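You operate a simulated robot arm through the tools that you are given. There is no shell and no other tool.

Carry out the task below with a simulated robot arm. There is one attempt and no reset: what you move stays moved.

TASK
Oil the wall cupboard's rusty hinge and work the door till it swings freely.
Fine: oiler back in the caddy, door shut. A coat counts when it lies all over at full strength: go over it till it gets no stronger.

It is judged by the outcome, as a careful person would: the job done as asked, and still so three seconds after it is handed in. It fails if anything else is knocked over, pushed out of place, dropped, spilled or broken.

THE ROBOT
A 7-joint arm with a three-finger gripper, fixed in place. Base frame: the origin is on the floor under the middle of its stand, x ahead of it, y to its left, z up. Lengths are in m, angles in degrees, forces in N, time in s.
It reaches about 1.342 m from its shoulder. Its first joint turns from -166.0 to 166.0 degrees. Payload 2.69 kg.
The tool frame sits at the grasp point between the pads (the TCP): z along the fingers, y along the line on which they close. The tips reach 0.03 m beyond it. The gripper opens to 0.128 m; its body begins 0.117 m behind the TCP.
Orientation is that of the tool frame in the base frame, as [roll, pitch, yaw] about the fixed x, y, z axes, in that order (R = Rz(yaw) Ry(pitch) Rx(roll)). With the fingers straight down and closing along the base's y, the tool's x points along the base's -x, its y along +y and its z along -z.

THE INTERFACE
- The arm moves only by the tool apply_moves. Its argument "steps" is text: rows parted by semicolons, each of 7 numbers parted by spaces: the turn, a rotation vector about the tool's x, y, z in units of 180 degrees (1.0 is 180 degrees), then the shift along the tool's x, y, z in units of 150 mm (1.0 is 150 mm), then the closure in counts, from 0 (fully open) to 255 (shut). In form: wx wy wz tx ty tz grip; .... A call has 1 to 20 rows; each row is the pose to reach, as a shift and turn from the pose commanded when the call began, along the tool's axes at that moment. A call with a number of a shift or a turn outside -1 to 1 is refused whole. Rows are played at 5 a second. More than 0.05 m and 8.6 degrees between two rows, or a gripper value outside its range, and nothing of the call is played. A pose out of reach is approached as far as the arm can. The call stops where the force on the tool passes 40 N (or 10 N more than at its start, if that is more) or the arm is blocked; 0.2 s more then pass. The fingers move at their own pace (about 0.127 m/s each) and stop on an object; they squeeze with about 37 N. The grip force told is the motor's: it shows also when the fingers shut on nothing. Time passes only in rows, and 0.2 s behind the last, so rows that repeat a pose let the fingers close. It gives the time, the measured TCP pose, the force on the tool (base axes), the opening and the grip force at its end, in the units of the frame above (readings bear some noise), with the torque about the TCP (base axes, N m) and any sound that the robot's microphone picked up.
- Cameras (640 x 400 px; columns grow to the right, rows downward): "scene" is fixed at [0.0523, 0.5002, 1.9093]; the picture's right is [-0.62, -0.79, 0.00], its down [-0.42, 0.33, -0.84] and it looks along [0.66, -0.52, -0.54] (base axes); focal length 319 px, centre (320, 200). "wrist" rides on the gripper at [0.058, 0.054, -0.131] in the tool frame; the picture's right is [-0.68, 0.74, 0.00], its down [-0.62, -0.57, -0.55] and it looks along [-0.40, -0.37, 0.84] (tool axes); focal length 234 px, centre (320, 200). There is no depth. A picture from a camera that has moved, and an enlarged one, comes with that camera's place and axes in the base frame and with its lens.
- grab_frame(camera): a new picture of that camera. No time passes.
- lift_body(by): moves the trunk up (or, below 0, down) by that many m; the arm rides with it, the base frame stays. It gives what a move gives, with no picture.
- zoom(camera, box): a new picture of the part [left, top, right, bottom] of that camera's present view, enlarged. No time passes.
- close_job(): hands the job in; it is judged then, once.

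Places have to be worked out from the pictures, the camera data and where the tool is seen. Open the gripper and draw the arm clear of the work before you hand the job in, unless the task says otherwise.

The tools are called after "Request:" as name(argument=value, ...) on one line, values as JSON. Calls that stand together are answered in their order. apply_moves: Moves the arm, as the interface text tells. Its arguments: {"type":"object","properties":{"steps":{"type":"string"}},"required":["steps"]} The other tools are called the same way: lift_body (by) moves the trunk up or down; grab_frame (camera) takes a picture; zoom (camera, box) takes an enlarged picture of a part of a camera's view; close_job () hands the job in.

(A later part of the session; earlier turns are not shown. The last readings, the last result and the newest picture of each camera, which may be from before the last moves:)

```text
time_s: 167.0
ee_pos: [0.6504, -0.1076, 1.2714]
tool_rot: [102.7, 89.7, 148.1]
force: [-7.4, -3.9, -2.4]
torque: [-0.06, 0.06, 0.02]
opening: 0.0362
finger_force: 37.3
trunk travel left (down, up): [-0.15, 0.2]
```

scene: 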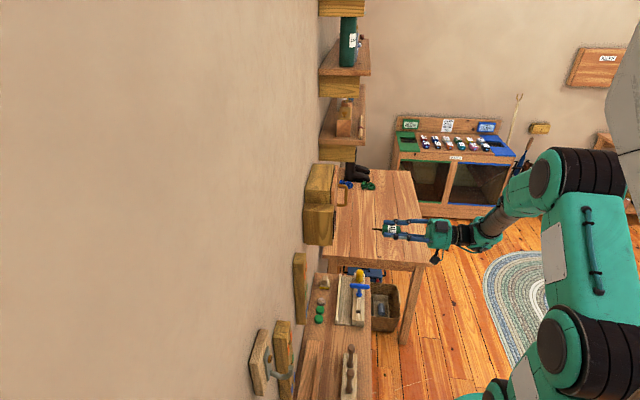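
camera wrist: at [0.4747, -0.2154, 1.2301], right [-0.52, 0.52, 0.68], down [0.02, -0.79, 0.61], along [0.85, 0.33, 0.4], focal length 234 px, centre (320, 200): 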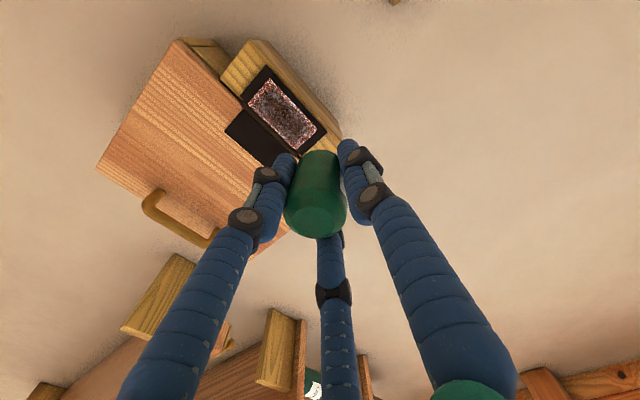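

Contact at z=1.271 but none at 1.2785, so the pad's top edge lies between those in TCP terms. I'll stroke slowly down this near-edge column.

Request:
apply_moves(steps="0 0 0 0.024 0 0 255; 0 0 0 0.048 0 0 255; 0 0 0 0.072 0 0 255; 0 0 0 0.096 0 0 255; 0 0 0 0.12 0 0 255; 0 0 0 0.144 0 0 255; 0 0 0 0.168 0 0 255; 0 0 0 0.192 0 0 255; 0 0 0 0.216 0 0 255; 0 0 0 0.24 0 0 255; 0 0 0 0.264 0 0 255; 0 0 0 0.288 0 0 255; 0 0 0 0.312 0 0 255; 0 0 0 0.336 0 0 255; 0 0 0 0.36 0 0 255; 0 0 0 0.384 0 0 255; 0 0 0 0.408 0 0 255; 0 0 0 0.408 0 0 255")

Request:
zoom(camera="wrist", box=[280, 80, 380, 155])

```text
time_s: 170.8
ee_pos: [0.6487, -0.107, 1.2104]
tool_rot: [95.0, 89.8, 140.6]
force: [-9.6, -8.4, 2.9]
torque: [0.17, -0.16, 0.02]
opening: 0.0363
finger_force: 37.2
trunk travel left (down, up): [-0.15, 0.2]
```

```text
5.33 times, centred on (330, 118) of wrist
camera zoom: at [0.5189, -0.1637, 1.1517], right [-0.52, 0.51, 0.68], down [0.02, -0.79, 0.61], along [0.85, 0.34, 0.4], focal length 1249 px, centre (267, 640)
```

zoom: 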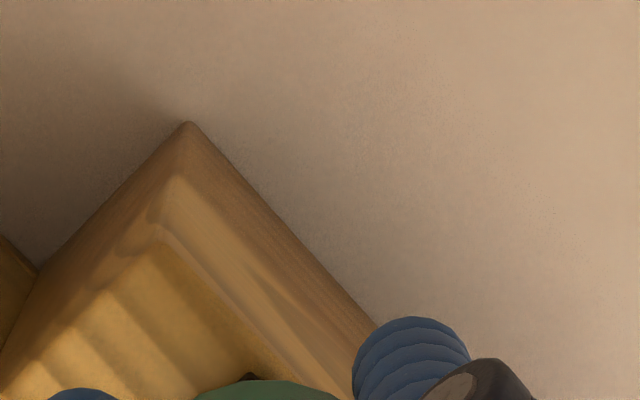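

Request:
apply_moves(steps="0 0 0 -0.024 0 0 255; 0 0 0 -0.048 0 0 255; 0 0 0 -0.072 0 0 255; 0 0 0 -0.096 0 0 255; 0 0 0 -0.12 0 0 255; 0 0 0 -0.144 0 0 255; 0 0 0 -0.168 0 0 255; 0 0 0 -0.192 0 0 255; 0 0 0 -0.216 0 0 255; 0 0 0 -0.24 0 0 255; 0 0 0 -0.264 0 0 255; 0 0 0 -0.288 0 0 255; 0 0 0 -0.312 0 0 255; 0 0 0 -0.336 0 0 255; 0 0 0 -0.36 0 0 255; 0 0 0 -0.384 0 0 255; 0 0 0 -0.408 0 0 255; 0 0 0 -0.408 0 0 255")

Request:
zoom(camera="wrist", box=[240, 80, 340, 155])

```text
time_s: 174.6
ee_pos: [0.6492, -0.1079, 1.2721]
tool_rot: [103.5, 89.9, 149.1]
force: [-0.7, -1.2, -0.9]
torque: [0.03, 0.01, -0.06]
opening: 0.0362
finger_force: 37.1
trunk travel left (down, up): [-0.15, 0.2]
```

```text
5.33 times, centred on (290, 118) of wrist
camera zoom: at [0.5192, -0.1639, 1.213], right [-0.52, 0.52, 0.68], down [0.02, -0.79, 0.61], along [0.85, 0.34, 0.4], focal length 1249 px, centre (480, 640)
```

zoom: 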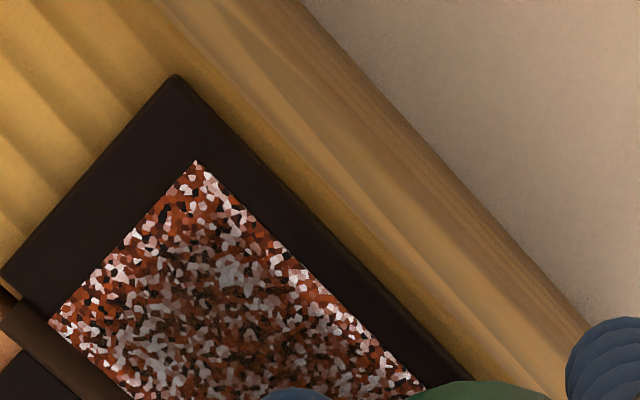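

The near-edge strip is taking the coat now. I'll keep making slow strokes at u≈0.5345–0.540.

Request:
apply_moves(steps="0 0 0 0 0.005 0.004 255; 0 0 0 0.024 0.005 0.004 255; 0 0 0 0.048 0.005 0.004 255; 0 0 0 0.072 0.005 0.004 255; 0 0 0 0.096 0.005 0.004 255; 0 0 0 0.12 0.005 0.004 255; 0 0 0 0.144 0.005 0.004 255; 0 0 0 0.168 0.005 0.004 255; 0 0 0 0.192 0.005 0.004 255; 0 0 0 0.216 0.005 0.004 255; 0 0 0 0.24 0.005 0.004 255; 0 0 0 0.264 0.005 0.004 255; 0 0 0 0.288 0.005 0.004 255; 0 0 0 0.312 0.005 0.004 255; 0 0 0 0.336 0.005 0.004 255; 0 0 0 0.36 0.005 0.004 255; 0 0 0 0.384 0.005 0.004 255; 0 0 0 0.42 0.005 0.004 255; 0 0 0 0.42 0.005 0.004 255")

Request:
apply_moves(steps="0 0 0 0 -0.02 0.001 255; 0 0 0 -0.024 -0.02 0.001 255; 0 0 0 -0.048 -0.02 0.001 255; 0 0 0 -0.072 -0.02 0.001 255; 0 0 0 -0.096 -0.02 0.001 255; 0 0 0 -0.12 -0.02 0.001 255; 0 0 0 -0.144 -0.02 0.001 255; 0 0 0 -0.168 -0.02 0.001 255; 0 0 0 -0.192 -0.02 0.001 255; 0 0 0 -0.216 -0.02 0.001 255; 0 0 0 -0.24 -0.02 0.001 255; 0 0 0 -0.264 -0.02 0.001 255; 0 0 0 -0.288 -0.02 0.001 255; 0 0 0 -0.312 -0.02 0.001 255; 0 0 0 -0.336 -0.02 0.001 255; 0 0 0 -0.36 -0.02 0.001 255; 0 0 0 -0.384 -0.02 0.001 255; 0 0 0 -0.42 -0.02 0.001 255; 0 0 0 -0.42 -0.02 0.001 255")

Request:
zoom(camera="wrist", box=[240, 80, 340, 155])

```text
time_s: 178.6
ee_pos: [0.649, -0.1055, 1.208]
tool_rot: [81.4, 89.8, 126.6]
force: [-14.2, -14.3, 5.5]
torque: [0.28, -0.27, -0.05]
opening: 0.0363
finger_force: 37.0
trunk travel left (down, up): [-0.15, 0.2]
```

```text
time_s: 182.6
ee_pos: [0.6514, -0.1082, 1.2701]
tool_rot: [94.3, 89.8, 139.9]
force: [-8.3, -9.3, -4.0]
torque: [-0.13, 0.1, 0.01]
opening: 0.0362
finger_force: 37.0
trunk travel left (down, up): [-0.15, 0.2]
```

```text
5.33 times, centred on (290, 118) of wrist
camera zoom: at [0.5212, -0.1648, 1.2128], right [-0.52, 0.52, 0.68], down [0.02, -0.79, 0.61], along [0.85, 0.34, 0.4], focal length 1249 px, centre (480, 640)
```

zoom: 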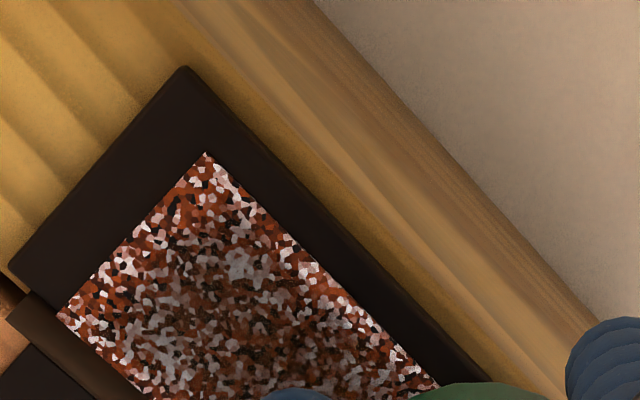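

Contact steady at 12–20 N. I'll keep building the coat along this side with more slow strokes.

Request:
apply_moves(steps="0 0 0 0 0.012 0 255; 0 0 0 0.024 0.012 0 255; 0 0 0 0.048 0.012 0 255; 0 0 0 0.072 0.012 0 255; 0 0 0 0.096 0.012 0 255; 0 0 0 0.12 0.012 0 255; 0 0 0 0.144 0.012 0 255; 0 0 0 0.168 0.012 0 255; 0 0 0 0.192 0.012 0 255; 0 0 0 0.216 0.012 0 255; 0 0 0 0.24 0.012 0 255; 0 0 0 0.264 0.012 0 255; 0 0 0 0.288 0.012 0 255; 0 0 0 0.312 0.012 0 255; 0 0 0 0.336 0.012 0 255; 0 0 0 0.36 0.012 0 255; 0 0 0 0.384 0.012 0 255; 0 0 0 0.42 0.012 0 255; 0 0 0 0.42 0.012 0 255")

Request:
apply_moves(steps="0 0 0 0 -0.006 0.001 255; 0 0 0 -0.024 -0.006 0.001 255; 0 0 0 -0.048 -0.006 0.001 255; 0 0 0 -0.072 -0.006 0.001 255; 0 0 0 -0.096 -0.006 0.001 255; 0 0 0 -0.12 -0.006 0.001 255; 0 0 0 -0.144 -0.006 0.001 255; 0 0 0 -0.168 -0.006 0.001 255; 0 0 0 -0.192 -0.006 0.001 255; 0 0 0 -0.216 -0.006 0.001 255; 0 0 0 -0.24 -0.006 0.001 255; 0 0 0 -0.264 -0.006 0.001 255; 0 0 0 -0.288 -0.006 0.001 255; 0 0 0 -0.312 -0.006 0.001 255; 0 0 0 -0.336 -0.006 0.001 255; 0 0 0 -0.36 -0.006 0.001 255; 0 0 0 -0.384 -0.006 0.001 255; 0 0 0 -0.42 -0.006 0.001 255; 0 0 0 -0.42 -0.006 0.001 255")

Request:
apply_moves(steps="0 0 0 0 0 -0.1 255; 0 0 0 -0.05 -0.05 -0.25 255; 0 0 0 -0.13 -0.08 -0.45 255; 0 0 0 -0.13 -0.08 -0.45 255")

Request:
zoom(camera="wrist", box=[238, 68, 326, 156])

Request:
zoom(camera="wrist", box=[277, 76, 327, 116])

```text
time_s: 186.6
ee_pos: [0.6505, -0.1063, 1.2066]
tool_rot: [100.7, 89.8, 146.2]
force: [-6.1, -6.2, 1.6]
torque: [0.07, -0.13, -0.05]
opening: 0.0359
finger_force: 36.7
trunk travel left (down, up): [-0.15, 0.2]
```

```text
time_s: 190.6
ee_pos: [0.6509, -0.1068, 1.2701]
tool_rot: [103.1, 89.8, 148.6]
force: [-4.4, -4.8, -3.0]
torque: [-0.06, 0.1, 0.0]
opening: 0.0362
finger_force: 37.6
trunk travel left (down, up): [-0.15, 0.2]
```

```text
time_s: 191.6
ee_pos: [0.6133, -0.1655, 1.2906]
tool_rot: [98.8, 89.9, 144.3]
force: [0.1, -0.5, -1.1]
torque: [0.02, 0.06, -0.01]
opening: 0.0362
finger_force: 37.0
trunk travel left (down, up): [-0.15, 0.2]
```

```text
4.55 times, centred on (282, 112) of wrist
camera zoom: at [0.4825, -0.2213, 1.2317], right [-0.52, 0.51, 0.68], down [0.02, -0.79, 0.61], along [0.85, 0.34, 0.4], focal length 1064 px, centre (493, 600)
```

zoom: 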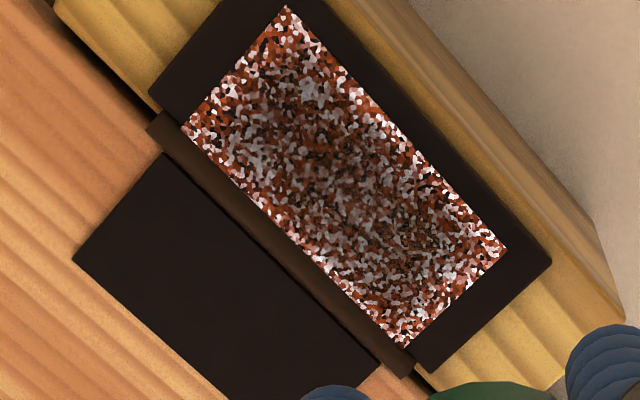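

```text
10.00 times, centred on (302, 96) of wrist
camera zoom: at [0.4825, -0.2213, 1.2317], right [-0.52, 0.51, 0.68], down [0.02, -0.79, 0.61], along [0.85, 0.34, 0.4], focal length 2342 px, centre (500, 1240)
```

zoom: 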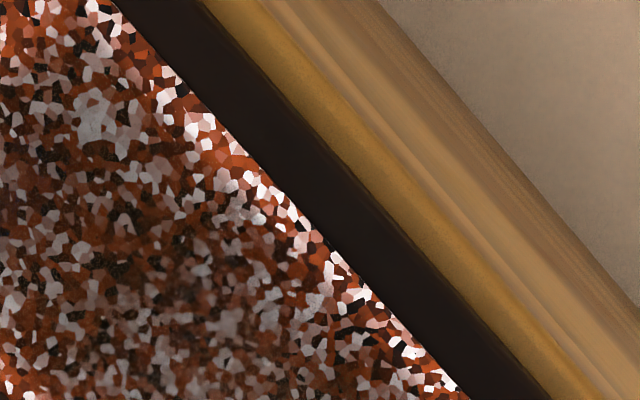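

Coverage on this side improved. Let me measure the bottle's pose in the grip precisely to know where the tip is.

Request:
zoom(camera="wrist", box=[270, 130, 370, 250])

Request:
zoom(camera="scene", box=[345, 205, 395, 240])

```text
3.33 times, centred on (320, 190) of wrist
camera zoom: at [0.4825, -0.2213, 1.2317], right [-0.52, 0.51, 0.68], down [0.02, -0.79, 0.61], along [0.85, 0.34, 0.4], focal length 781 px, centre (320, 233)
```

zoom: 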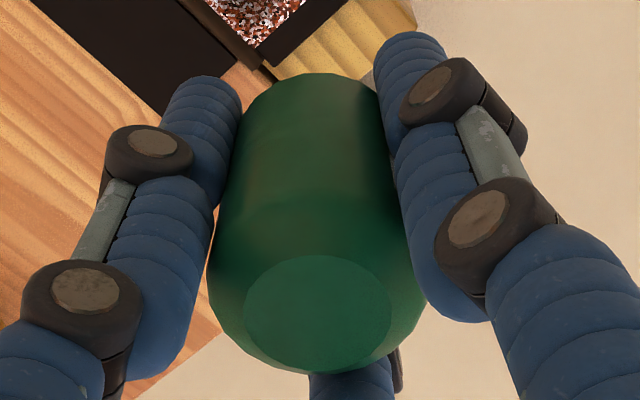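

```text
11.43 times, centred on (370, 222) of scene
camera zoom: at [0.0523, 0.5002, 1.9093], right [-0.62, -0.79, 0.0], down [-0.42, 0.33, -0.84], along [0.66, -0.52, -0.54], focal length 3646 px, centre (-251, -57)
```

zoom: 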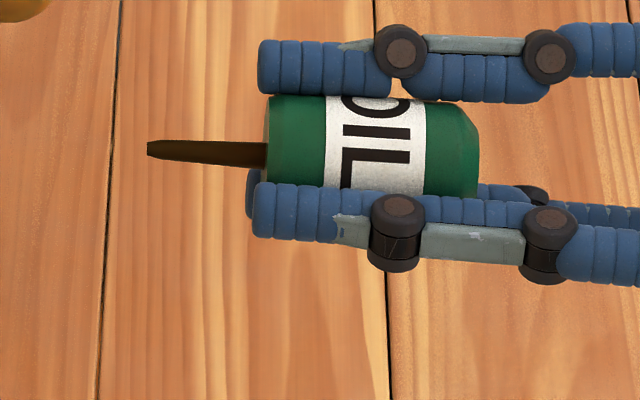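

The bottle is on-axis in the grip after all, so the tip equals the TCP within about 1–2 mm; the footprint is just small and the rate slow. I'll dwell right on the near strip at u≈0.541, z≈1.262 for about 4 s to gauge the rate.

Request:
apply_moves(steps="0 0 0 0.1 0.03 0.15 255; 0 0 0 0.188 0.0527 0.3 255; 0 0 0 0.188 0.0527 0.42 255; 0 0 0 0.188 0.0527 0.44 255; 0 0 0 0.188 0.0527 0.448 255; 0 0 0 0.188 0.0527 0.448 255")

```text
time_s: 193.0
ee_pos: [0.6528, -0.111, 1.2609]
tool_rot: [105.4, 89.8, 150.9]
force: [-2.6, -1.5, -1.2]
torque: [-0.03, 0.04, -0.04]
opening: 0.0359
finger_force: 36.5
trunk travel left (down, up): [-0.15, 0.2]
```

Request:
apply_moves(steps="0 0 0 0 0 0.004 255; 0 0 0 0 0 0.004 255; 0 0 0 0 0 0.004 255; 0 0 0 0 0 0.004 255; 0 0 0 0 0 0.004 255; 0 0 0 0 0 0.004 255; 0 0 0 0 0 0.004 255; 0 0 0 0 0 0.004 255; 0 0 0 0 0 0.004 255; 0 0 0 0 0 0.004 255; 0 0 0 0 0 0.004 255; 0 0 0 0 0 0.004 255; 0 0 0 0 0 0.004 255; 0 0 0 0 0 0.004 255; 0 0 0 0 0 0.004 255; 0 0 0 0 0 0.004 255; 0 0 0 0 0 0.004 255; 0 0 0 0 0 0.004 255; 0 0 0 0 0 0.004 255; 0 0 0 0 0 0.004 255")

Request:
apply_moves(steps="0 0 0 0 0 -0.1 255; 0 0 0 -0.1 -0.03 -0.3 255; 0 0 0 -0.188 -0.0527 -0.452 255; 0 0 0 -0.188 -0.0527 -0.452 255")

Request:
zoom(camera="wrist", box=[277, 76, 327, 116])

Request:
zoom(camera="wrist", box=[238, 68, 326, 156])

```text
time_s: 197.2
ee_pos: [0.6535, -0.1097, 1.2613]
tool_rot: [100.8, 89.9, 146.3]
force: [-5.0, -5.3, -1.4]
torque: [0.02, 0.02, -0.05]
opening: 0.0362
finger_force: 36.7
trunk travel left (down, up): [-0.15, 0.2]
```

```text
time_s: 198.2
ee_pos: [0.6127, -0.165, 1.2879]
tool_rot: [101.0, 89.8, 146.6]
force: [-0.8, -0.8, -1.3]
torque: [0.01, 0.01, -0.04]
opening: 0.0362
finger_force: 36.5
trunk travel left (down, up): [-0.15, 0.2]
```

```text
10.00 times, centred on (302, 96) of wrist
camera zoom: at [0.4822, -0.2204, 1.2299], right [-0.52, 0.52, 0.68], down [0.02, -0.79, 0.61], along [0.85, 0.34, 0.4], focal length 2342 px, centre (500, 1240)
```

zoom: 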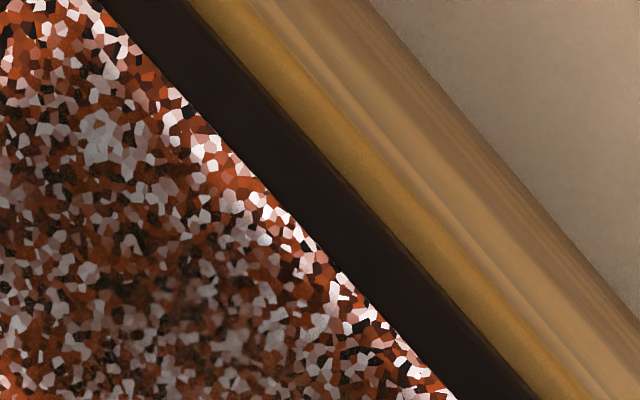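

```text
4.55 times, centred on (282, 112) of wrist
camera zoom: at [0.4822, -0.2204, 1.2299], right [-0.52, 0.52, 0.68], down [0.02, -0.79, 0.61], along [0.85, 0.34, 0.4], focal length 1064 px, centre (493, 600)
```

zoom: 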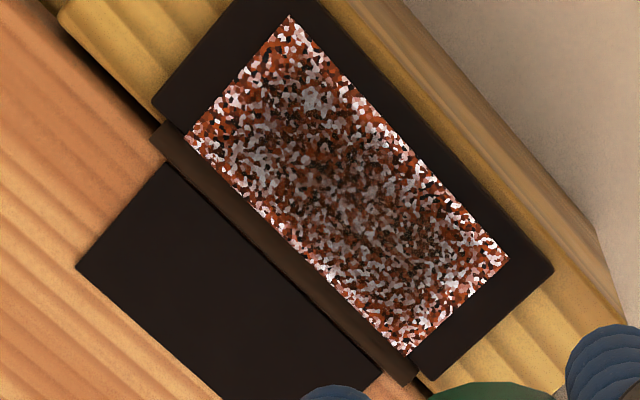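

Weighing the evidence (edge drop-off, where dwell spots appeared), the patch sits about 6–8 mm lower in u, in TCP terms, than my image estimate. I'll run a very slow stroke at u≈0.533 to hit the near strip squarely, checking contact.

Request:
apply_moves(steps="0 0 0 0.06 0.05 0.15 255; 0 0 0 0.12 0.1053 0.3 255; 0 0 0 0.12 0.1053 0.42 255; 0 0 0 0.12 0.1053 0.44 255; 0 0 0 0.12 0.1053 0.449 255; 0 0 0 0.12 0.1053 0.449 255")

```text
time_s: 199.6
ee_pos: [0.6491, -0.1051, 1.2717]
tool_rot: [103.5, 89.8, 149.0]
force: [-3.8, -5.0, -1.9]
torque: [-0.02, 0.03, 0.01]
opening: 0.0362
finger_force: 36.5
trunk travel left (down, up): [-0.15, 0.2]
```

Contact at 6 N. Two slow calls down along this strip.

Request:
apply_moves(steps="0 0 0 0.011 0 0.001 255; 0 0 0 0.022 0 0.001 255; 0 0 0 0.033 0 0.001 255; 0 0 0 0.044 0 0.001 255; 0 0 0 0.055 0 0.001 255; 0 0 0 0.066 0 0.001 255; 0 0 0 0.077 0 0.001 255; 0 0 0 0.088 0 0.001 255; 0 0 0 0.099 0 0.001 255; 0 0 0 0.11 0 0.001 255; 0 0 0 0.121 0 0.001 255; 0 0 0 0.132 0 0.001 255; 0 0 0 0.143 0 0.001 255; 0 0 0 0.154 0 0.001 255; 0 0 0 0.165 0 0.001 255; 0 0 0 0.176 0 0.001 255; 0 0 0 0.187 0 0.001 255; 0 0 0 0.198 0 0.001 255; 0 0 0 0.209 0 0.001 255; 0 0 0 0.22 0 0.001 255")

Request:
apply_moves(steps="0 0 0 0.011 0 0 255; 0 0 0 0.022 0 0 255; 0 0 0 0.033 0 0 255; 0 0 0 0.044 0 0 255; 0 0 0 0.055 0 0 255; 0 0 0 0.066 0 0 255; 0 0 0 0.077 0 0 255; 0 0 0 0.088 0 0 255; 0 0 0 0.099 0 0 255; 0 0 0 0.11 0 0 255; 0 0 0 0.121 0 0 255; 0 0 0 0.132 0 0 255; 0 0 0 0.143 0 0 255; 0 0 0 0.154 0 0 255; 0 0 0 0.165 0 0 255; 0 0 0 0.176 0 0 255; 0 0 0 0.187 0 0 255; 0 0 0 0.198 0 0 255; 0 0 0 0.198 0 0 255; 0 0 0 0.198 0 0 255")

Request:
apply_moves(steps="0 0 0 0 0 -0.1 255; 0 0 0 -0.15 -0.04 -0.2 255; 0 0 0 -0.35 -0.08 -0.35 255; 0 0 0 -0.53 -0.1053 -0.45 255; 0 0 0 -0.53 -0.1053 -0.45 255")

Request:
zoom(camera="wrist", box=[238, 68, 326, 156])

Request:
zoom(camera="wrist", box=[277, 76, 327, 116])

```text
time_s: 203.8
ee_pos: [0.647, -0.1046, 1.2387]
tool_rot: [109.3, 89.8, 154.8]
force: [-0.1, 0.1, -0.8]
torque: [-0.01, -0.03, -0.01]
opening: 0.036
finger_force: 37.5
trunk travel left (down, up): [-0.15, 0.2]
```

```text
time_s: 208.0
ee_pos: [0.6492, -0.104, 1.2083]
tool_rot: [107.8, 89.8, 153.4]
force: [-0.1, -0.7, -1.2]
torque: [-0.02, 0.0, 0.01]
opening: 0.0361
finger_force: 36.4
trunk travel left (down, up): [-0.15, 0.2]
```

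```text
time_s: 209.2
ee_pos: [0.612, -0.1638, 1.2917]
tool_rot: [102.0, 89.8, 147.4]
force: [0.2, -0.3, -0.4]
torque: [-0.02, 0.01, -0.01]
opening: 0.0361
finger_force: 36.8
trunk travel left (down, up): [-0.15, 0.2]
```

```text
4.55 times, centred on (282, 112) of wrist
camera zoom: at [0.4817, -0.2205, 1.2325], right [-0.52, 0.52, 0.68], down [0.02, -0.79, 0.61], along [0.85, 0.34, 0.4], focal length 1064 px, centre (493, 600)
```

zoom: 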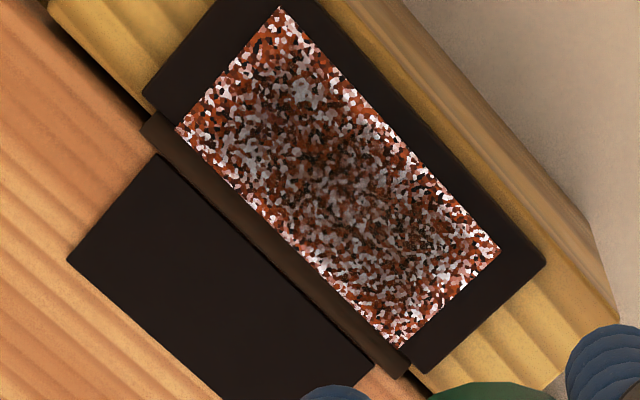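

```text
10.00 times, centred on (302, 96) of wrist
camera zoom: at [0.4817, -0.2205, 1.2325], right [-0.52, 0.52, 0.68], down [0.02, -0.79, 0.61], along [0.85, 0.34, 0.4], focal length 2342 px, centre (500, 1240)
```

zoom: 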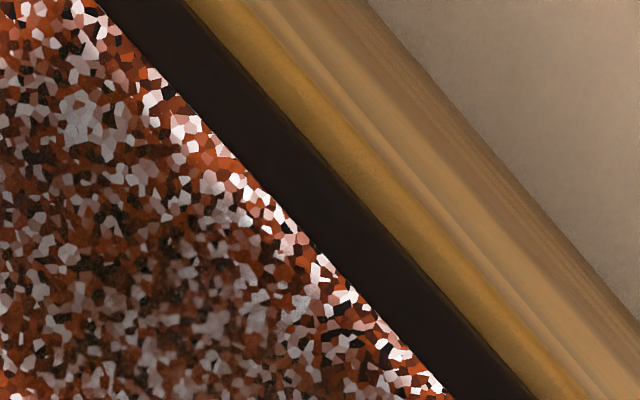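

At u≈0.533 the tip keeps dropping off the pad's edge, so that's the limit, and I'll stay at u≥0.535. Next I test whether rapid strokes beat dwelling: brisk horizontal strokes along the lower strip.

Request:
apply_moves(steps="0 0 0 0.15 0.03 0.12 255; 0 0 0 0.32 0.06 0.24 255; 0 0 0 0.5 0.0827 0.36 255; 0 0 0 0.5 0.0827 0.43 255; 0 0 0 0.5 0.0827 0.443 255; 0 0 0 0.5 0.0827 0.447 255; 0 0 0 0.5 0.0827 0.447 255")

```text
time_s: 210.8
ee_pos: [0.6508, -0.1077, 1.2138]
tool_rot: [108.9, 89.8, 154.4]
force: [0.0, 0.9, -1.0]
torque: [-0.03, 0.03, -0.03]
opening: 0.0361
finger_force: 37.0
trunk travel left (down, up): [-0.15, 0.2]
```

Request:
apply_moves(steps="0 0 0 0 0 0.004 255; 0 0 0 0 0 0.004 255")

Request:
apply_moves(steps="0 0 0 0 0 0.003 255; 0 0 0 0 0 0.003 255")

```text
time_s: 211.4
ee_pos: [0.6505, -0.1073, 1.2138]
tool_rot: [108.8, 89.8, 154.3]
force: [-0.2, 0.4, -0.6]
torque: [0.02, 0.01, 0.02]
opening: 0.036
finger_force: 37.6
trunk travel left (down, up): [-0.15, 0.2]
```

```text
time_s: 212.0
ee_pos: [0.6496, -0.1067, 1.2149]
tool_rot: [105.7, 89.8, 151.2]
force: [-3.3, -2.8, -2.2]
torque: [-0.02, 0.02, 0.05]
opening: 0.0361
finger_force: 36.7
trunk travel left (down, up): [-0.15, 0.2]
```

Request:
apply_moves(steps="0 0 0 0 0 0.003 255; 0 0 0 0 -0.093 0.005 255; 0 0 0 0 -0.187 0.006 255; 0 0 0 0 -0.093 0.005 255; 0 0 0 0 0 0.003 255; 0 0 0 0 -0.093 0.005 255; 0 0 0 0 -0.187 0.006 255; 0 0 0 0 -0.093 0.005 255; 0 0 0 0 0 0.003 255; 0 0 0 0 -0.093 0.005 255; 0 0 0 0 -0.187 0.006 255; 0 0 0 0 -0.093 0.005 255; 0 0 0 0 0 0.003 255; 0 0 0 0 -0.093 0.005 255; 0 0 0 0 -0.187 0.006 255; 0 0 0 0 -0.093 0.005 255; 0 0 0 0 0 0.004 255; 0 0 0 0 0 0.004 255")

Request:
apply_moves(steps="0 0 0 0 0 -0.1 255; 0 0 0 -0.15 -0.03 -0.2 255; 0 0 0 -0.32 -0.06 -0.35 255; 0 0 0 -0.5 -0.0827 -0.454 255; 0 0 0 -0.5 -0.0827 -0.454 255")

Request:
zoom(camera="wrist", box=[238, 68, 326, 156])

Request:
zoom(camera="wrist", box=[250, 68, 300, 108])

```text
time_s: 215.8
ee_pos: [0.6505, -0.1075, 1.2134]
tool_rot: [111.8, 89.8, 157.4]
force: [0.0, -0.2, -1.0]
torque: [-0.01, -0.03, -0.05]
opening: 0.0363
finger_force: 37.2
trunk travel left (down, up): [-0.15, 0.2]
```

```text
time_s: 217.0
ee_pos: [0.6132, -0.1626, 1.2893]
tool_rot: [102.0, 89.8, 147.6]
force: [-0.3, -0.3, -0.9]
torque: [0.0, 0.03, -0.05]
opening: 0.0358
finger_force: 36.5
trunk travel left (down, up): [-0.15, 0.2]
```

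```text
4.55 times, centred on (282, 112) of wrist
camera zoom: at [0.4824, -0.2204, 1.2305], right [-0.52, 0.52, 0.68], down [0.02, -0.79, 0.61], along [0.85, 0.34, 0.4], focal length 1064 px, centre (493, 600)
```

zoom: 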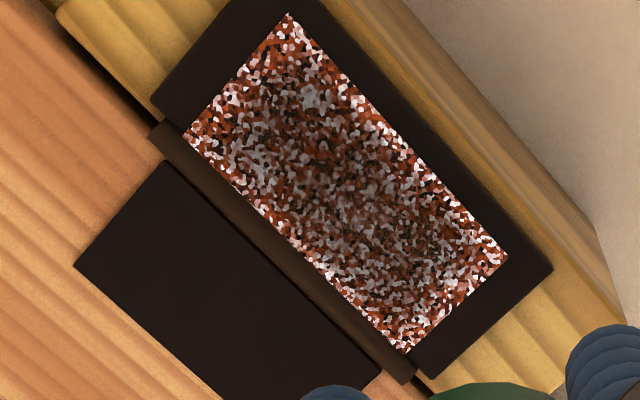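

```text
10.00 times, centred on (275, 88) of wrist
camera zoom: at [0.4824, -0.2204, 1.2305], right [-0.52, 0.52, 0.68], down [0.02, -0.79, 0.61], along [0.85, 0.34, 0.4], focal length 2342 px, centre (770, 1320)
```

zoom: 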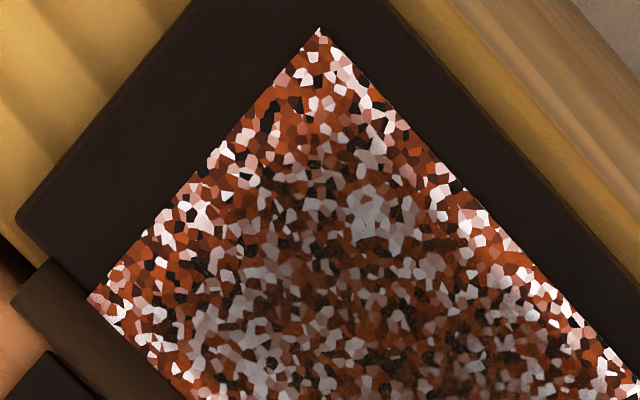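

The strokes lose contact quickly as the bottle creeps. I need a clear calibration: I'll picture the light B corner (lower knuckle side), dwell there 8 s with firm contact, then compare from the same viewpoint.

Request:
zoom(camera="wrist", box=[248, 88, 288, 128])

Request:
apply_moves(steps="0 0 0 0.15 -0.03 0.12 255; 0 0 0 0.32 -0.06 0.24 255; 0 0 0 0.475 -0.094 0.36 255; 0 0 0 0.475 -0.094 0.43 255; 0 0 0 0.475 -0.094 0.45 255; 0 0 0 0.475 -0.094 0.458 255; 0 0 0 0.475 -0.094 0.458 255")

```text
10.00 times, centred on (268, 108) of wrist
camera zoom: at [0.4824, -0.2204, 1.2305], right [-0.52, 0.52, 0.68], down [0.02, -0.79, 0.61], along [0.85, 0.34, 0.4], focal length 2342 px, centre (840, 1120)
```

zoom: 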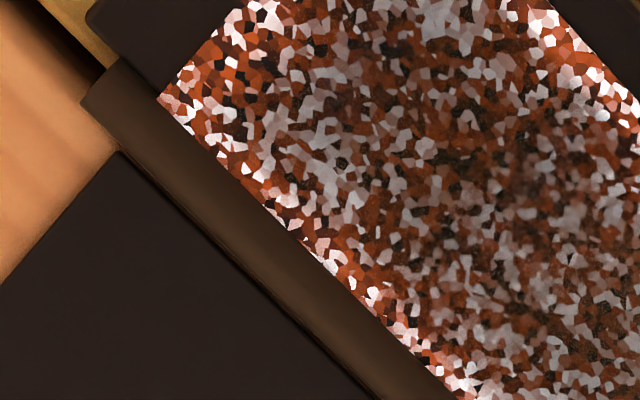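

```text
time_s: 218.6
ee_pos: [0.6704, -0.1257, 1.2177]
tool_rot: [96.0, 89.8, 141.3]
force: [-17.2, -20.1, -6.5]
torque: [-0.21, 0.21, -0.08]
opening: 0.0361
finger_force: 37.3
trunk travel left (down, up): [-0.15, 0.2]
```

Request:
apply_moves(steps="0 0 0 0 0 -0.006 255; 0 0 0 0 0 -0.006 255")

```text
time_s: 219.2
ee_pos: [0.6706, -0.1266, 1.2178]
tool_rot: [96.9, 89.7, 142.5]
force: [-10.8, -13.6, -7.7]
torque: [-0.27, 0.23, -0.14]
opening: 0.036
finger_force: 37.6
trunk travel left (down, up): [-0.15, 0.2]
```

Request:
apply_moves(steps="0 0 0 0 0 -0.002 255; 0 0 0 0 0 -0.002 255; 0 0 0 0 0 -0.002 255; 0 0 0 0 0 -0.002 255; 0 0 0 0 0 -0.002 255; 0 0 0 0 0 -0.002 255; 0 0 0 0 0 -0.002 255; 0 0 0 0 0 -0.002 255; 0 0 0 0 0 -0.002 255; 0 0 0 0 0 -0.002 255; 0 0 0 0 0 -0.002 255; 0 0 0 0 0 -0.002 255; 0 0 0 0 0 -0.002 255; 0 0 0 0 0 -0.002 255; 0 0 0 0 0 -0.002 255; 0 0 0 0 0 -0.002 255; 0 0 0 0 0 -0.002 255; 0 0 0 0 0 -0.002 255; 0 0 0 0 0 -0.002 255; 0 0 0 0 0 -0.002 255")

Request:
apply_moves(steps="0 0 0 0 0 0 255; 0 0 0 0 0 0 255; 0 0 0 0 0 0 255; 0 0 0 0 0 0 255; 0 0 0 0 0 0 255; 0 0 0 0 0 0 255; 0 0 0 0 0 0 255; 0 0 0 0 0 0 255; 0 0 0 0 0 0 255; 0 0 0 0 0 0 255; 0 0 0 0 0 0 255; 0 0 0 0 0 0 255; 0 0 0 0 0 0 255; 0 0 0 0 0 0 255; 0 0 0 0 0 0 255; 0 0 0 0 0 0 255; 0 0 0 0 0 0 255; 0 0 0 0 0 0 255; 0 0 0 0 0 0 255; 0 0 0 0 0 0 255")

Request:
apply_moves(steps="0 0 0 0 0 -0.1 255; 0 0 0 -0.15 0.03 -0.2 255; 0 0 0 -0.32 0.06 -0.35 255; 0 0 0 -0.475 0.094 -0.45 255; 0 0 0 -0.475 0.094 -0.45 255")

Request:
zoom(camera="wrist", box=[248, 88, 288, 128])

Request:
zoom(camera="wrist", box=[238, 68, 326, 156])

```text
time_s: 223.4
ee_pos: [0.6709, -0.1264, 1.2177]
tool_rot: [101.6, 89.8, 147.1]
force: [-3.5, -4.3, 0.2]
torque: [0.08, -0.02, -0.02]
opening: 0.0363
finger_force: 37.0
trunk travel left (down, up): [-0.15, 0.2]
```

```text
time_s: 227.6
ee_pos: [0.6701, -0.1266, 1.2182]
tool_rot: [103.2, 89.8, 148.7]
force: [-4.2, -3.3, -0.4]
torque: [-0.01, 0.02, -0.01]
opening: 0.0361
finger_force: 36.8
trunk travel left (down, up): [-0.15, 0.2]
```

```text
time_s: 228.8
ee_pos: [0.6121, -0.1624, 1.2898]
tool_rot: [103.0, 89.8, 148.5]
force: [-0.2, 0.1, -0.6]
torque: [0.02, -0.02, -0.01]
opening: 0.0357
finger_force: 37.5
trunk travel left (down, up): [-0.15, 0.2]
```

```text
10.00 times, centred on (268, 108) of wrist
camera zoom: at [0.4811, -0.2194, 1.2313], right [-0.52, 0.52, 0.68], down [0.02, -0.79, 0.61], along [0.85, 0.34, 0.4], focal length 2342 px, centre (840, 1120)
```

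zoom: 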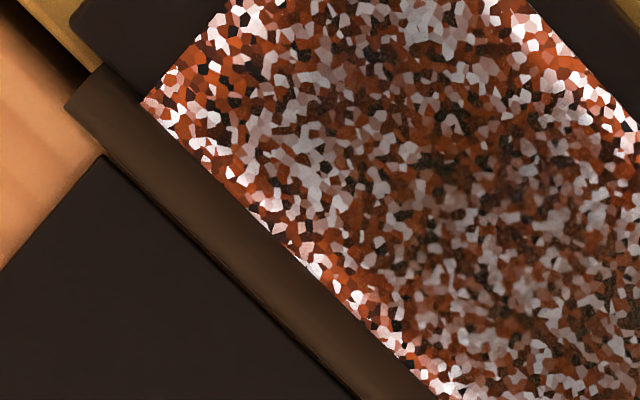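

```text
4.55 times, centred on (282, 112) of wrist
camera zoom: at [0.4811, -0.2194, 1.2313], right [-0.52, 0.52, 0.68], down [0.02, -0.79, 0.61], along [0.85, 0.34, 0.4], focal length 1064 px, centre (493, 600)
```

zoom: 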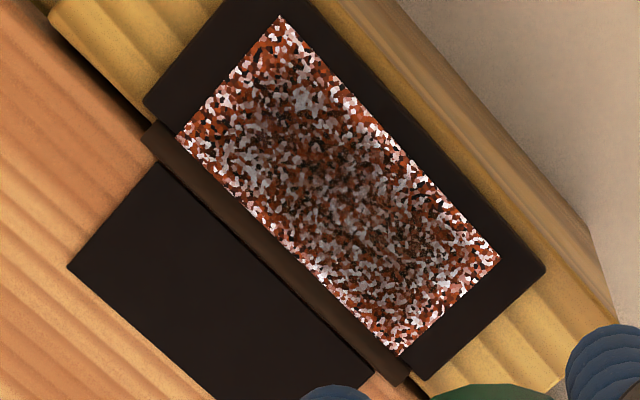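

The 8 s dwell left no mark at all, so the coat only builds while the tip moves in contact. Brisk strokes with firm contact are the way. I'll press mid-width on the lower strip and sweep horizontally.

Request:
apply_moves(steps="0 0 0 0.15 0 0.12 255; 0 0 0 0.32 0 0.24 255; 0 0 0 0.497 0 0.36 255; 0 0 0 0.497 0 0.43 255; 0 0 0 0.497 0 0.448 255; 0 0 0 0.497 0 0.455 255; 0 0 0 0.497 0 0.455 255")

```text
time_s: 230.4
ee_pos: [0.661, -0.1153, 1.2137]
tool_rot: [97.3, 89.8, 142.7]
force: [-9.5, -15.2, -3.3]
torque: [-0.06, 0.09, -0.24]
opening: 0.0363
finger_force: 37.2
trunk travel left (down, up): [-0.15, 0.2]
```

Request:
apply_moves(steps="0 0 0 0 0.08 0 255; 0 0 0 0 -0.01 0 255; 0 0 0 0 -0.1 0 255; 0 0 0 0 -0.01 0.001 255; 0 0 0 0 0.08 0.001 255; 0 0 0 0.015 -0.01 0.001 255; 0 0 0 0.015 -0.1 0.001 255; 0 0 0 0.015 -0.01 0.002 255; 0 0 0 0.015 0.08 0.002 255; 0 0 0 0 -0.01 0.002 255; 0 0 0 0 -0.1 0.002 255; 0 0 0 -0.015 -0.01 0.003 255; 0 0 0 -0.015 0.08 0.003 255; 0 0 0 -0.03 -0.01 0.003 255; 0 0 0 -0.03 -0.1 0.003 255; 0 0 0 -0.03 -0.01 0.003 255; 0 0 0 -0.03 0.08 0.003 255; 0 0 0 0 0 0.003 255")

Request:
apply_moves(steps="0 0 0 0 0 -0.1 255; 0 0 0 -0.15 0 -0.2 255; 0 0 0 -0.32 0 -0.35 255; 0 0 0 -0.497 0 -0.458 255; 0 0 0 -0.497 0 -0.458 255")

Request:
zoom(camera="wrist", box=[238, 68, 326, 156])

Request:
zoom(camera="wrist", box=[250, 68, 300, 108])

```text
time_s: 234.2
ee_pos: [0.6604, -0.1143, 1.213]
tool_rot: [110.4, 89.6, 155.8]
force: [-7.7, -14.6, -4.7]
torque: [-0.13, 0.13, -0.34]
opening: 0.0361
finger_force: 37.2
trunk travel left (down, up): [-0.15, 0.2]
```

```text
time_s: 235.4
ee_pos: [0.6125, -0.1625, 1.2897]
tool_rot: [102.0, 89.9, 147.4]
force: [-0.3, 0.3, -0.7]
torque: [-0.01, 0.0, -0.03]
opening: 0.0362
finger_force: 37.2
trunk travel left (down, up): [-0.15, 0.2]
```

```text
4.55 times, centred on (282, 112) of wrist
camera zoom: at [0.4817, -0.2189, 1.2315], right [-0.52, 0.52, 0.68], down [0.02, -0.79, 0.61], along [0.85, 0.34, 0.4], focal length 1064 px, centre (493, 600)
```

zoom: 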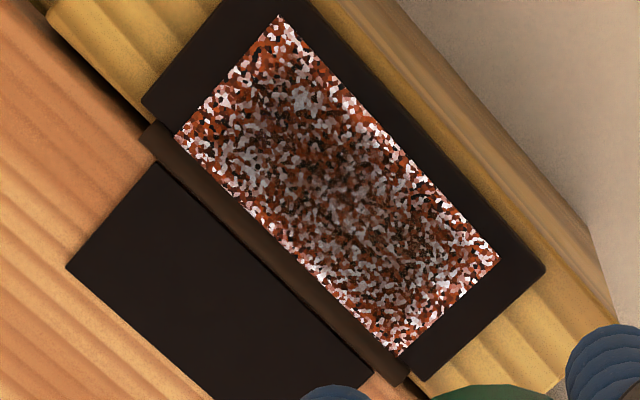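

```text
10.00 times, centred on (275, 88) of wrist
camera zoom: at [0.4817, -0.2189, 1.2315], right [-0.52, 0.52, 0.68], down [0.02, -0.79, 0.61], along [0.85, 0.34, 0.4], focal length 2342 px, centre (770, 1320)
```

zoom: 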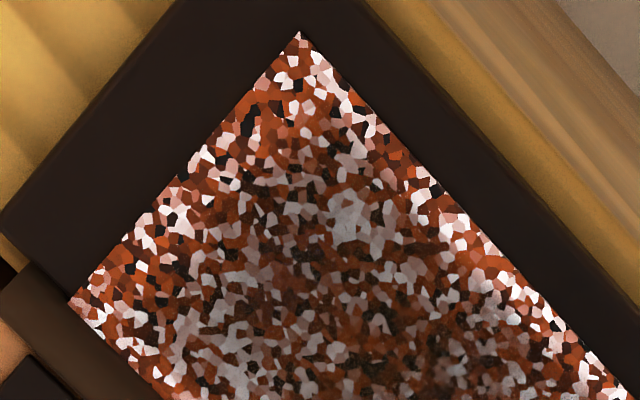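

Even firm sweeps on the rim left no visible change, so the light rim may just be the soft border of the drawn coat, with the coat already saturated. I'll check for symmetry by comparing matching spots on opposite sides.

Request:
zoom(camera="wrist", box=[284, 96, 300, 112])

Request:
zoom(camera="wrist", box=[272, 108, 288, 124])

Request:
zoom(camera="wrist", box=[266, 89, 282, 105])

Request:
zoom(camera="wrist", box=[290, 114, 306, 130])

```text
16.00 times, centred on (292, 104) of wrist
camera zoom: at [0.4817, -0.2189, 1.2315], right [-0.52, 0.52, 0.68], down [0.02, -0.79, 0.61], along [0.85, 0.34, 0.4], focal length 3747 px, centre (768, 1736)
```

zoom: 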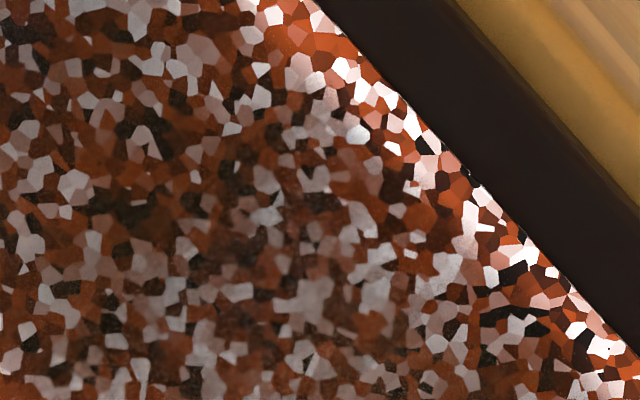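

```text
16.00 times, centred on (280, 116) of wrist
camera zoom: at [0.4817, -0.2189, 1.2315], right [-0.52, 0.52, 0.68], down [0.02, -0.79, 0.61], along [0.85, 0.34, 0.4], focal length 3747 px, centre (960, 1544)
```

zoom: 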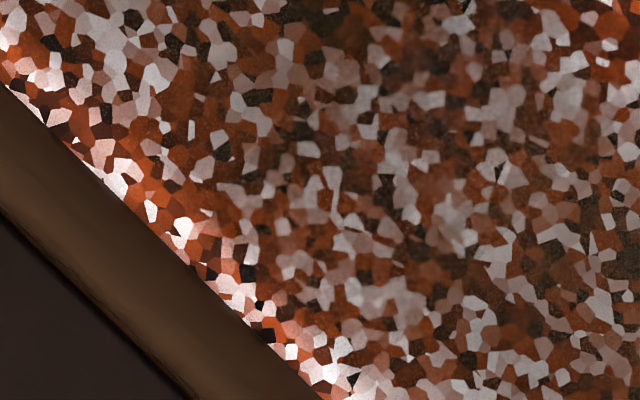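

```text
16.00 times, centred on (274, 97) of wrist
camera zoom: at [0.4817, -0.2189, 1.2315], right [-0.52, 0.52, 0.68], down [0.02, -0.79, 0.61], along [0.85, 0.34, 0.4], focal length 3747 px, centre (1056, 1848)
```

zoom: 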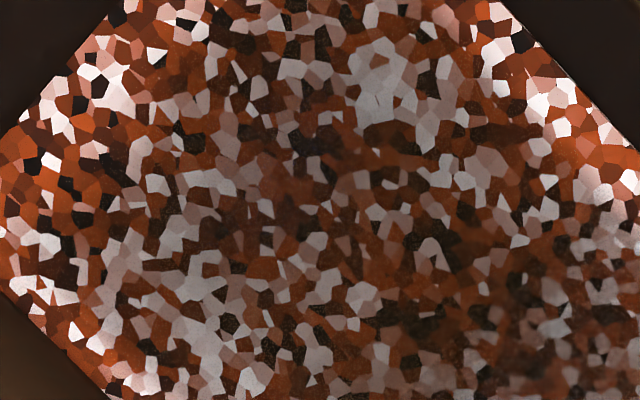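

```text
16.00 times, centred on (298, 122) of wrist
camera zoom: at [0.4817, -0.2189, 1.2315], right [-0.52, 0.52, 0.68], down [0.02, -0.79, 0.61], along [0.85, 0.34, 0.4], focal length 3747 px, centre (672, 1448)
```

zoom: 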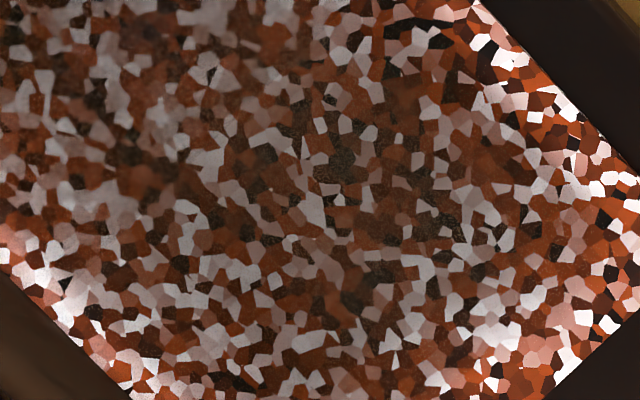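

The coat fades gradually from the centre outwards, so it isn't uniform yet. Earlier slow strokes did widen it, so I'll try slow horizontal strokes on the top strip (z≈1.277) and compare.

Request:
apply_moves(steps="0 0 0 0.04 0 0.12 255; 0 0 0 0.08 0 0.3 255; 0 0 0 0.08 0 0.43 255; 0 0 0 0.08 0 0.45 255; 0 0 0 0.08 0 0.458 255; 0 0 0 0.08 0 0.458 255")

```text
time_s: 236.8
ee_pos: [0.6597, -0.1149, 1.2764]
tool_rot: [94.4, 89.8, 139.9]
force: [-10.8, -7.7, 0.3]
torque: [-0.01, -0.02, 0.13]
opening: 0.036
finger_force: 37.4
trunk travel left (down, up): [-0.15, 0.2]
```

Request:
apply_moves(steps="0 0 0 0 0.027 0 255; 0 0 0 0 0.054 0 255; 0 0 0 0 0.08 0 255; 0 0 0 0 0.056 0.001 255; 0 0 0 0 0.032 0.001 255; 0 0 0 0 0.008 0.001 255; 0 0 0 0 -0.016 0.001 255; 0 0 0 0 -0.04 0.001 255; 0 0 0 0 -0.064 0.001 255; 0 0 0 0 -0.088 0.001 255; 0 0 0 0 -0.11 0.001 255; 0 0 0 0 -0.088 0.002 255; 0 0 0 0 -0.064 0.002 255; 0 0 0 0 -0.04 0.002 255; 0 0 0 0 -0.016 0.002 255; 0 0 0 0 0.008 0.002 255; 0 0 0 0 0.032 0.002 255; 0 0 0 0 0.056 0.002 255; 0 0 0 0 0.08 0.002 255; 0 0 0 0 0.08 0.002 255")

Request:
apply_moves(steps="0 0 0 -0.01 -0.024 0.001 255; 0 0 0 -0.01 -0.048 0.001 255; 0 0 0 -0.01 -0.072 0.001 255; 0 0 0 -0.01 -0.096 0.001 255; 0 0 0 -0.01 -0.12 0.001 255; 0 0 0 -0.01 -0.144 0.001 255; 0 0 0 -0.01 -0.168 0.001 255; 0 0 0 -0.01 -0.19 0.001 255; 0 0 0 0.02 -0.168 0.001 255; 0 0 0 0.02 -0.144 0.001 255; 0 0 0 0.02 -0.12 0.001 255; 0 0 0 0.02 -0.096 0.001 255; 0 0 0 0.02 -0.072 0.001 255; 0 0 0 0.02 -0.048 0.001 255; 0 0 0 0.02 -0.024 0.001 255; 0 0 0 0.02 0 0.001 255; 0 0 0 0.01 -0.04 0.001 255; 0 0 0 0 -0.08 0.001 255; 0 0 0 0 -0.08 0.001 255")

Request:
apply_moves(steps="0 0 0 0 0 -0.1 255; 0 0 0 -0.04 0 -0.25 255; 0 0 0 -0.08 0 -0.4 255; 0 0 0 -0.08 0 -0.461 255; 0 0 0 -0.08 0 -0.461 255")

Request:
zoom(camera="wrist", box=[238, 68, 326, 156])

Request:
zoom(camera="wrist", box=[286, 108, 326, 148])

```text
time_s: 241.0
ee_pos: [0.6523, -0.1056, 1.2764]
tool_rot: [100.9, 89.8, 146.2]
force: [-4.4, -3.5, -0.3]
torque: [0.04, -0.03, -0.07]
opening: 0.0359
finger_force: 37.3
trunk travel left (down, up): [-0.15, 0.2]
```

```text
time_s: 245.0
ee_pos: [0.6615, -0.1146, 1.2761]
tool_rot: [91.7, 89.8, 137.3]
force: [-24.6, -11.8, -5.8]
torque: [-0.17, 0.17, 0.5]
opening: 0.036
finger_force: 37.0
trunk travel left (down, up): [-0.15, 0.2]
```

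```text
time_s: 246.2
ee_pos: [0.6136, -0.163, 1.2898]
tool_rot: [103.2, 89.8, 148.8]
force: [-0.2, -1.4, -0.5]
torque: [0.01, -0.03, 0.02]
opening: 0.0363
finger_force: 37.0
trunk travel left (down, up): [-0.15, 0.2]
```

```text
4.55 times, centred on (282, 112) of wrist
camera zoom: at [0.4826, -0.2195, 1.2319], right [-0.52, 0.52, 0.68], down [0.02, -0.79, 0.61], along [0.85, 0.34, 0.4], focal length 1064 px, centre (493, 600)
```

zoom: 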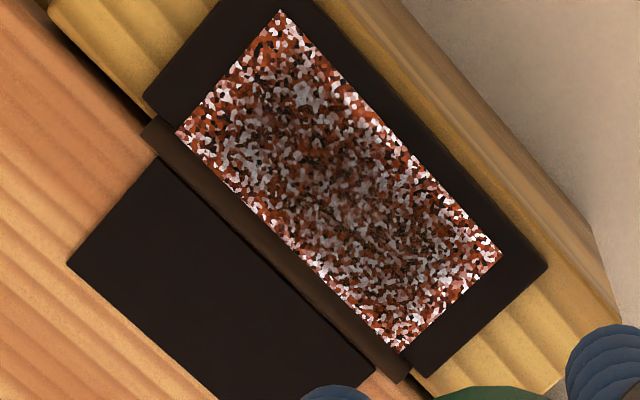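

```text
10.00 times, centred on (306, 128) of wrist
camera zoom: at [0.4826, -0.2195, 1.2319], right [-0.52, 0.52, 0.68], down [0.02, -0.79, 0.61], along [0.85, 0.34, 0.4], focal length 2342 px, centre (460, 920)
```

zoom: 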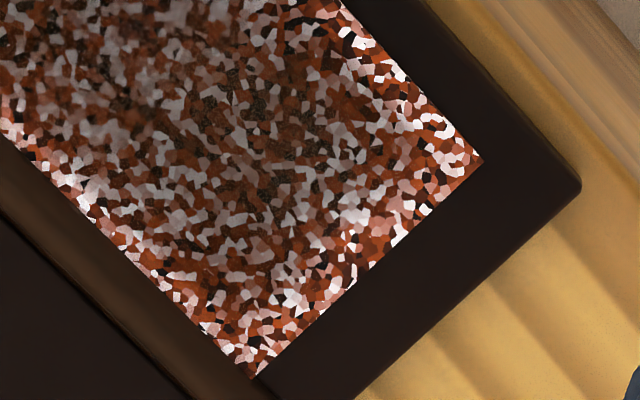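

I see some improvement near the top. Now the same slow treatment on the bottom strip, a little lower than before (z≈1.2105).

Request:
apply_moves(steps="0 0 0 0.15 0 0.12 255; 0 0 0 0.33 0 0.24 255; 0 0 0 0.523 0 0.36 255; 0 0 0 0.523 0 0.43 255; 0 0 0 0.523 0 0.45 255; 0 0 0 0.523 0 0.458 255; 0 0 0 0.523 0 0.458 255")

```text
time_s: 247.8
ee_pos: [0.6618, -0.1156, 1.2093]
tool_rot: [106.9, 89.8, 152.3]
force: [-4.2, -2.9, -1.6]
torque: [-0.08, 0.02, 0.02]
opening: 0.0362
finger_force: 37.1
trunk travel left (down, up): [-0.15, 0.2]
```

Request:
apply_moves(steps="0 0 0 0 0.027 0.004 255; 0 0 0 0 0.054 0.004 255; 0 0 0 0 0.08 0.004 255; 0 0 0 0 0.056 0.004 255; 0 0 0 0 0.032 0.004 255; 0 0 0 0 0.008 0.004 255; 0 0 0 0 -0.016 0.004 255; 0 0 0 0 -0.04 0.004 255; 0 0 0 0 -0.064 0.004 255; 0 0 0 0 -0.088 0.004 255; 0 0 0 0 -0.11 0.004 255; 0 0 0 0 -0.088 0.005 255; 0 0 0 0 -0.064 0.005 255; 0 0 0 0 -0.04 0.005 255; 0 0 0 0 -0.016 0.005 255; 0 0 0 0 0.008 0.005 255; 0 0 0 0 0.032 0.005 255; 0 0 0 0 0.056 0.005 255; 0 0 0 0 0.08 0.005 255; 0 0 0 0 0.08 0.005 255")

Request:
apply_moves(steps="0 0 0 -0.02 -0.024 0.001 255; 0 0 0 -0.02 -0.048 0.001 255; 0 0 0 -0.02 -0.072 0.001 255; 0 0 0 -0.02 -0.096 0.001 255; 0 0 0 -0.02 -0.12 0.001 255; 0 0 0 -0.02 -0.144 0.001 255; 0 0 0 -0.02 -0.168 0.001 255; 0 0 0 -0.02 -0.19 0.001 255; 0 0 0 -0.03 -0.168 0.001 255; 0 0 0 -0.03 -0.144 0.001 255; 0 0 0 -0.03 -0.12 0.001 255; 0 0 0 -0.03 -0.096 0.001 255; 0 0 0 -0.03 -0.072 0.001 255; 0 0 0 -0.03 -0.048 0.001 255; 0 0 0 -0.03 -0.024 0.001 255; 0 0 0 -0.03 0 0.001 255; 0 0 0 -0.03 -0.04 0.001 255; 0 0 0 -0.03 -0.08 0.001 255; 0 0 0 -0.03 -0.08 0.001 255")

Request:
apply_moves(steps="0 0 0 0 0 -0.1 255; 0 0 0 -0.15 0 -0.25 255; 0 0 0 -0.33 0 -0.4 255; 0 0 0 -0.493 0 -0.464 255; 0 0 0 -0.493 0 -0.464 255")

Request:
zoom(camera="wrist", box=[238, 68, 326, 156])

Request:
zoom(camera="wrist", box=[250, 68, 300, 108])

```text
time_s: 252.0
ee_pos: [0.6511, -0.1094, 1.2095]
tool_rot: [109.4, 89.8, 154.7]
force: [1.3, -0.5, -0.5]
torque: [-0.02, 0.04, -0.01]
opening: 0.0363
finger_force: 37.1
trunk travel left (down, up): [-0.15, 0.2]
```

```text
time_s: 256.0
ee_pos: [0.6609, -0.1167, 1.2143]
tool_rot: [106.2, 89.8, 151.5]
force: [0.2, -0.3, -1.3]
torque: [0.03, 0.0, 0.03]
opening: 0.036
finger_force: 36.9
trunk travel left (down, up): [-0.15, 0.2]
```

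```text
time_s: 257.2
ee_pos: [0.6113, -0.1657, 1.2901]
tool_rot: [103.6, 89.8, 149.0]
force: [0.0, 0.1, -0.5]
torque: [0.01, 0.02, -0.02]
opening: 0.0362
finger_force: 37.2
trunk travel left (down, up): [-0.15, 0.2]
```

```text
4.55 times, centred on (282, 112) of wrist
camera zoom: at [0.4807, -0.2207, 1.232], right [-0.52, 0.52, 0.68], down [0.02, -0.79, 0.61], along [0.85, 0.33, 0.4], focal length 1064 px, centre (493, 600)
```

zoom: 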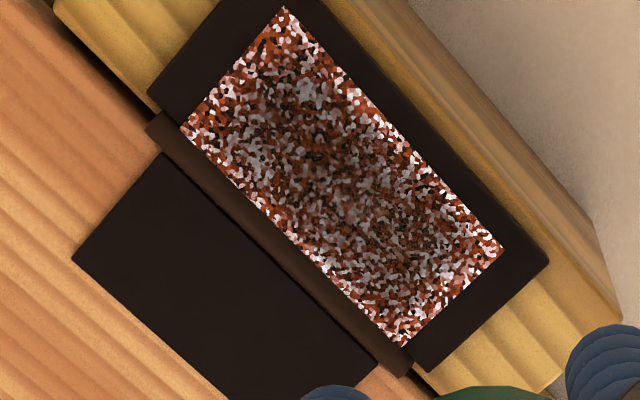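

```text
10.00 times, centred on (275, 88) of wrist
camera zoom: at [0.4807, -0.2207, 1.232], right [-0.52, 0.52, 0.68], down [0.02, -0.79, 0.61], along [0.85, 0.33, 0.4], focal length 2342 px, centre (770, 1320)
```

zoom: 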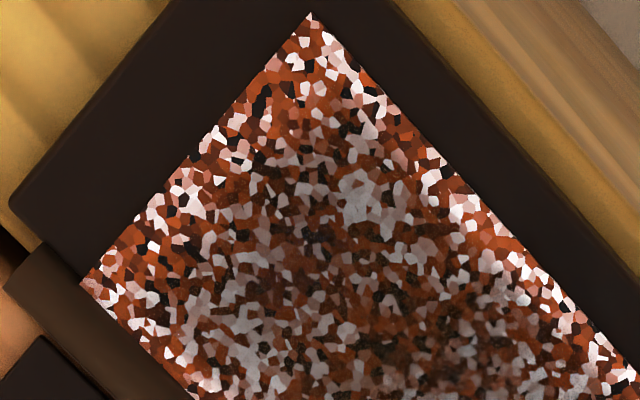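

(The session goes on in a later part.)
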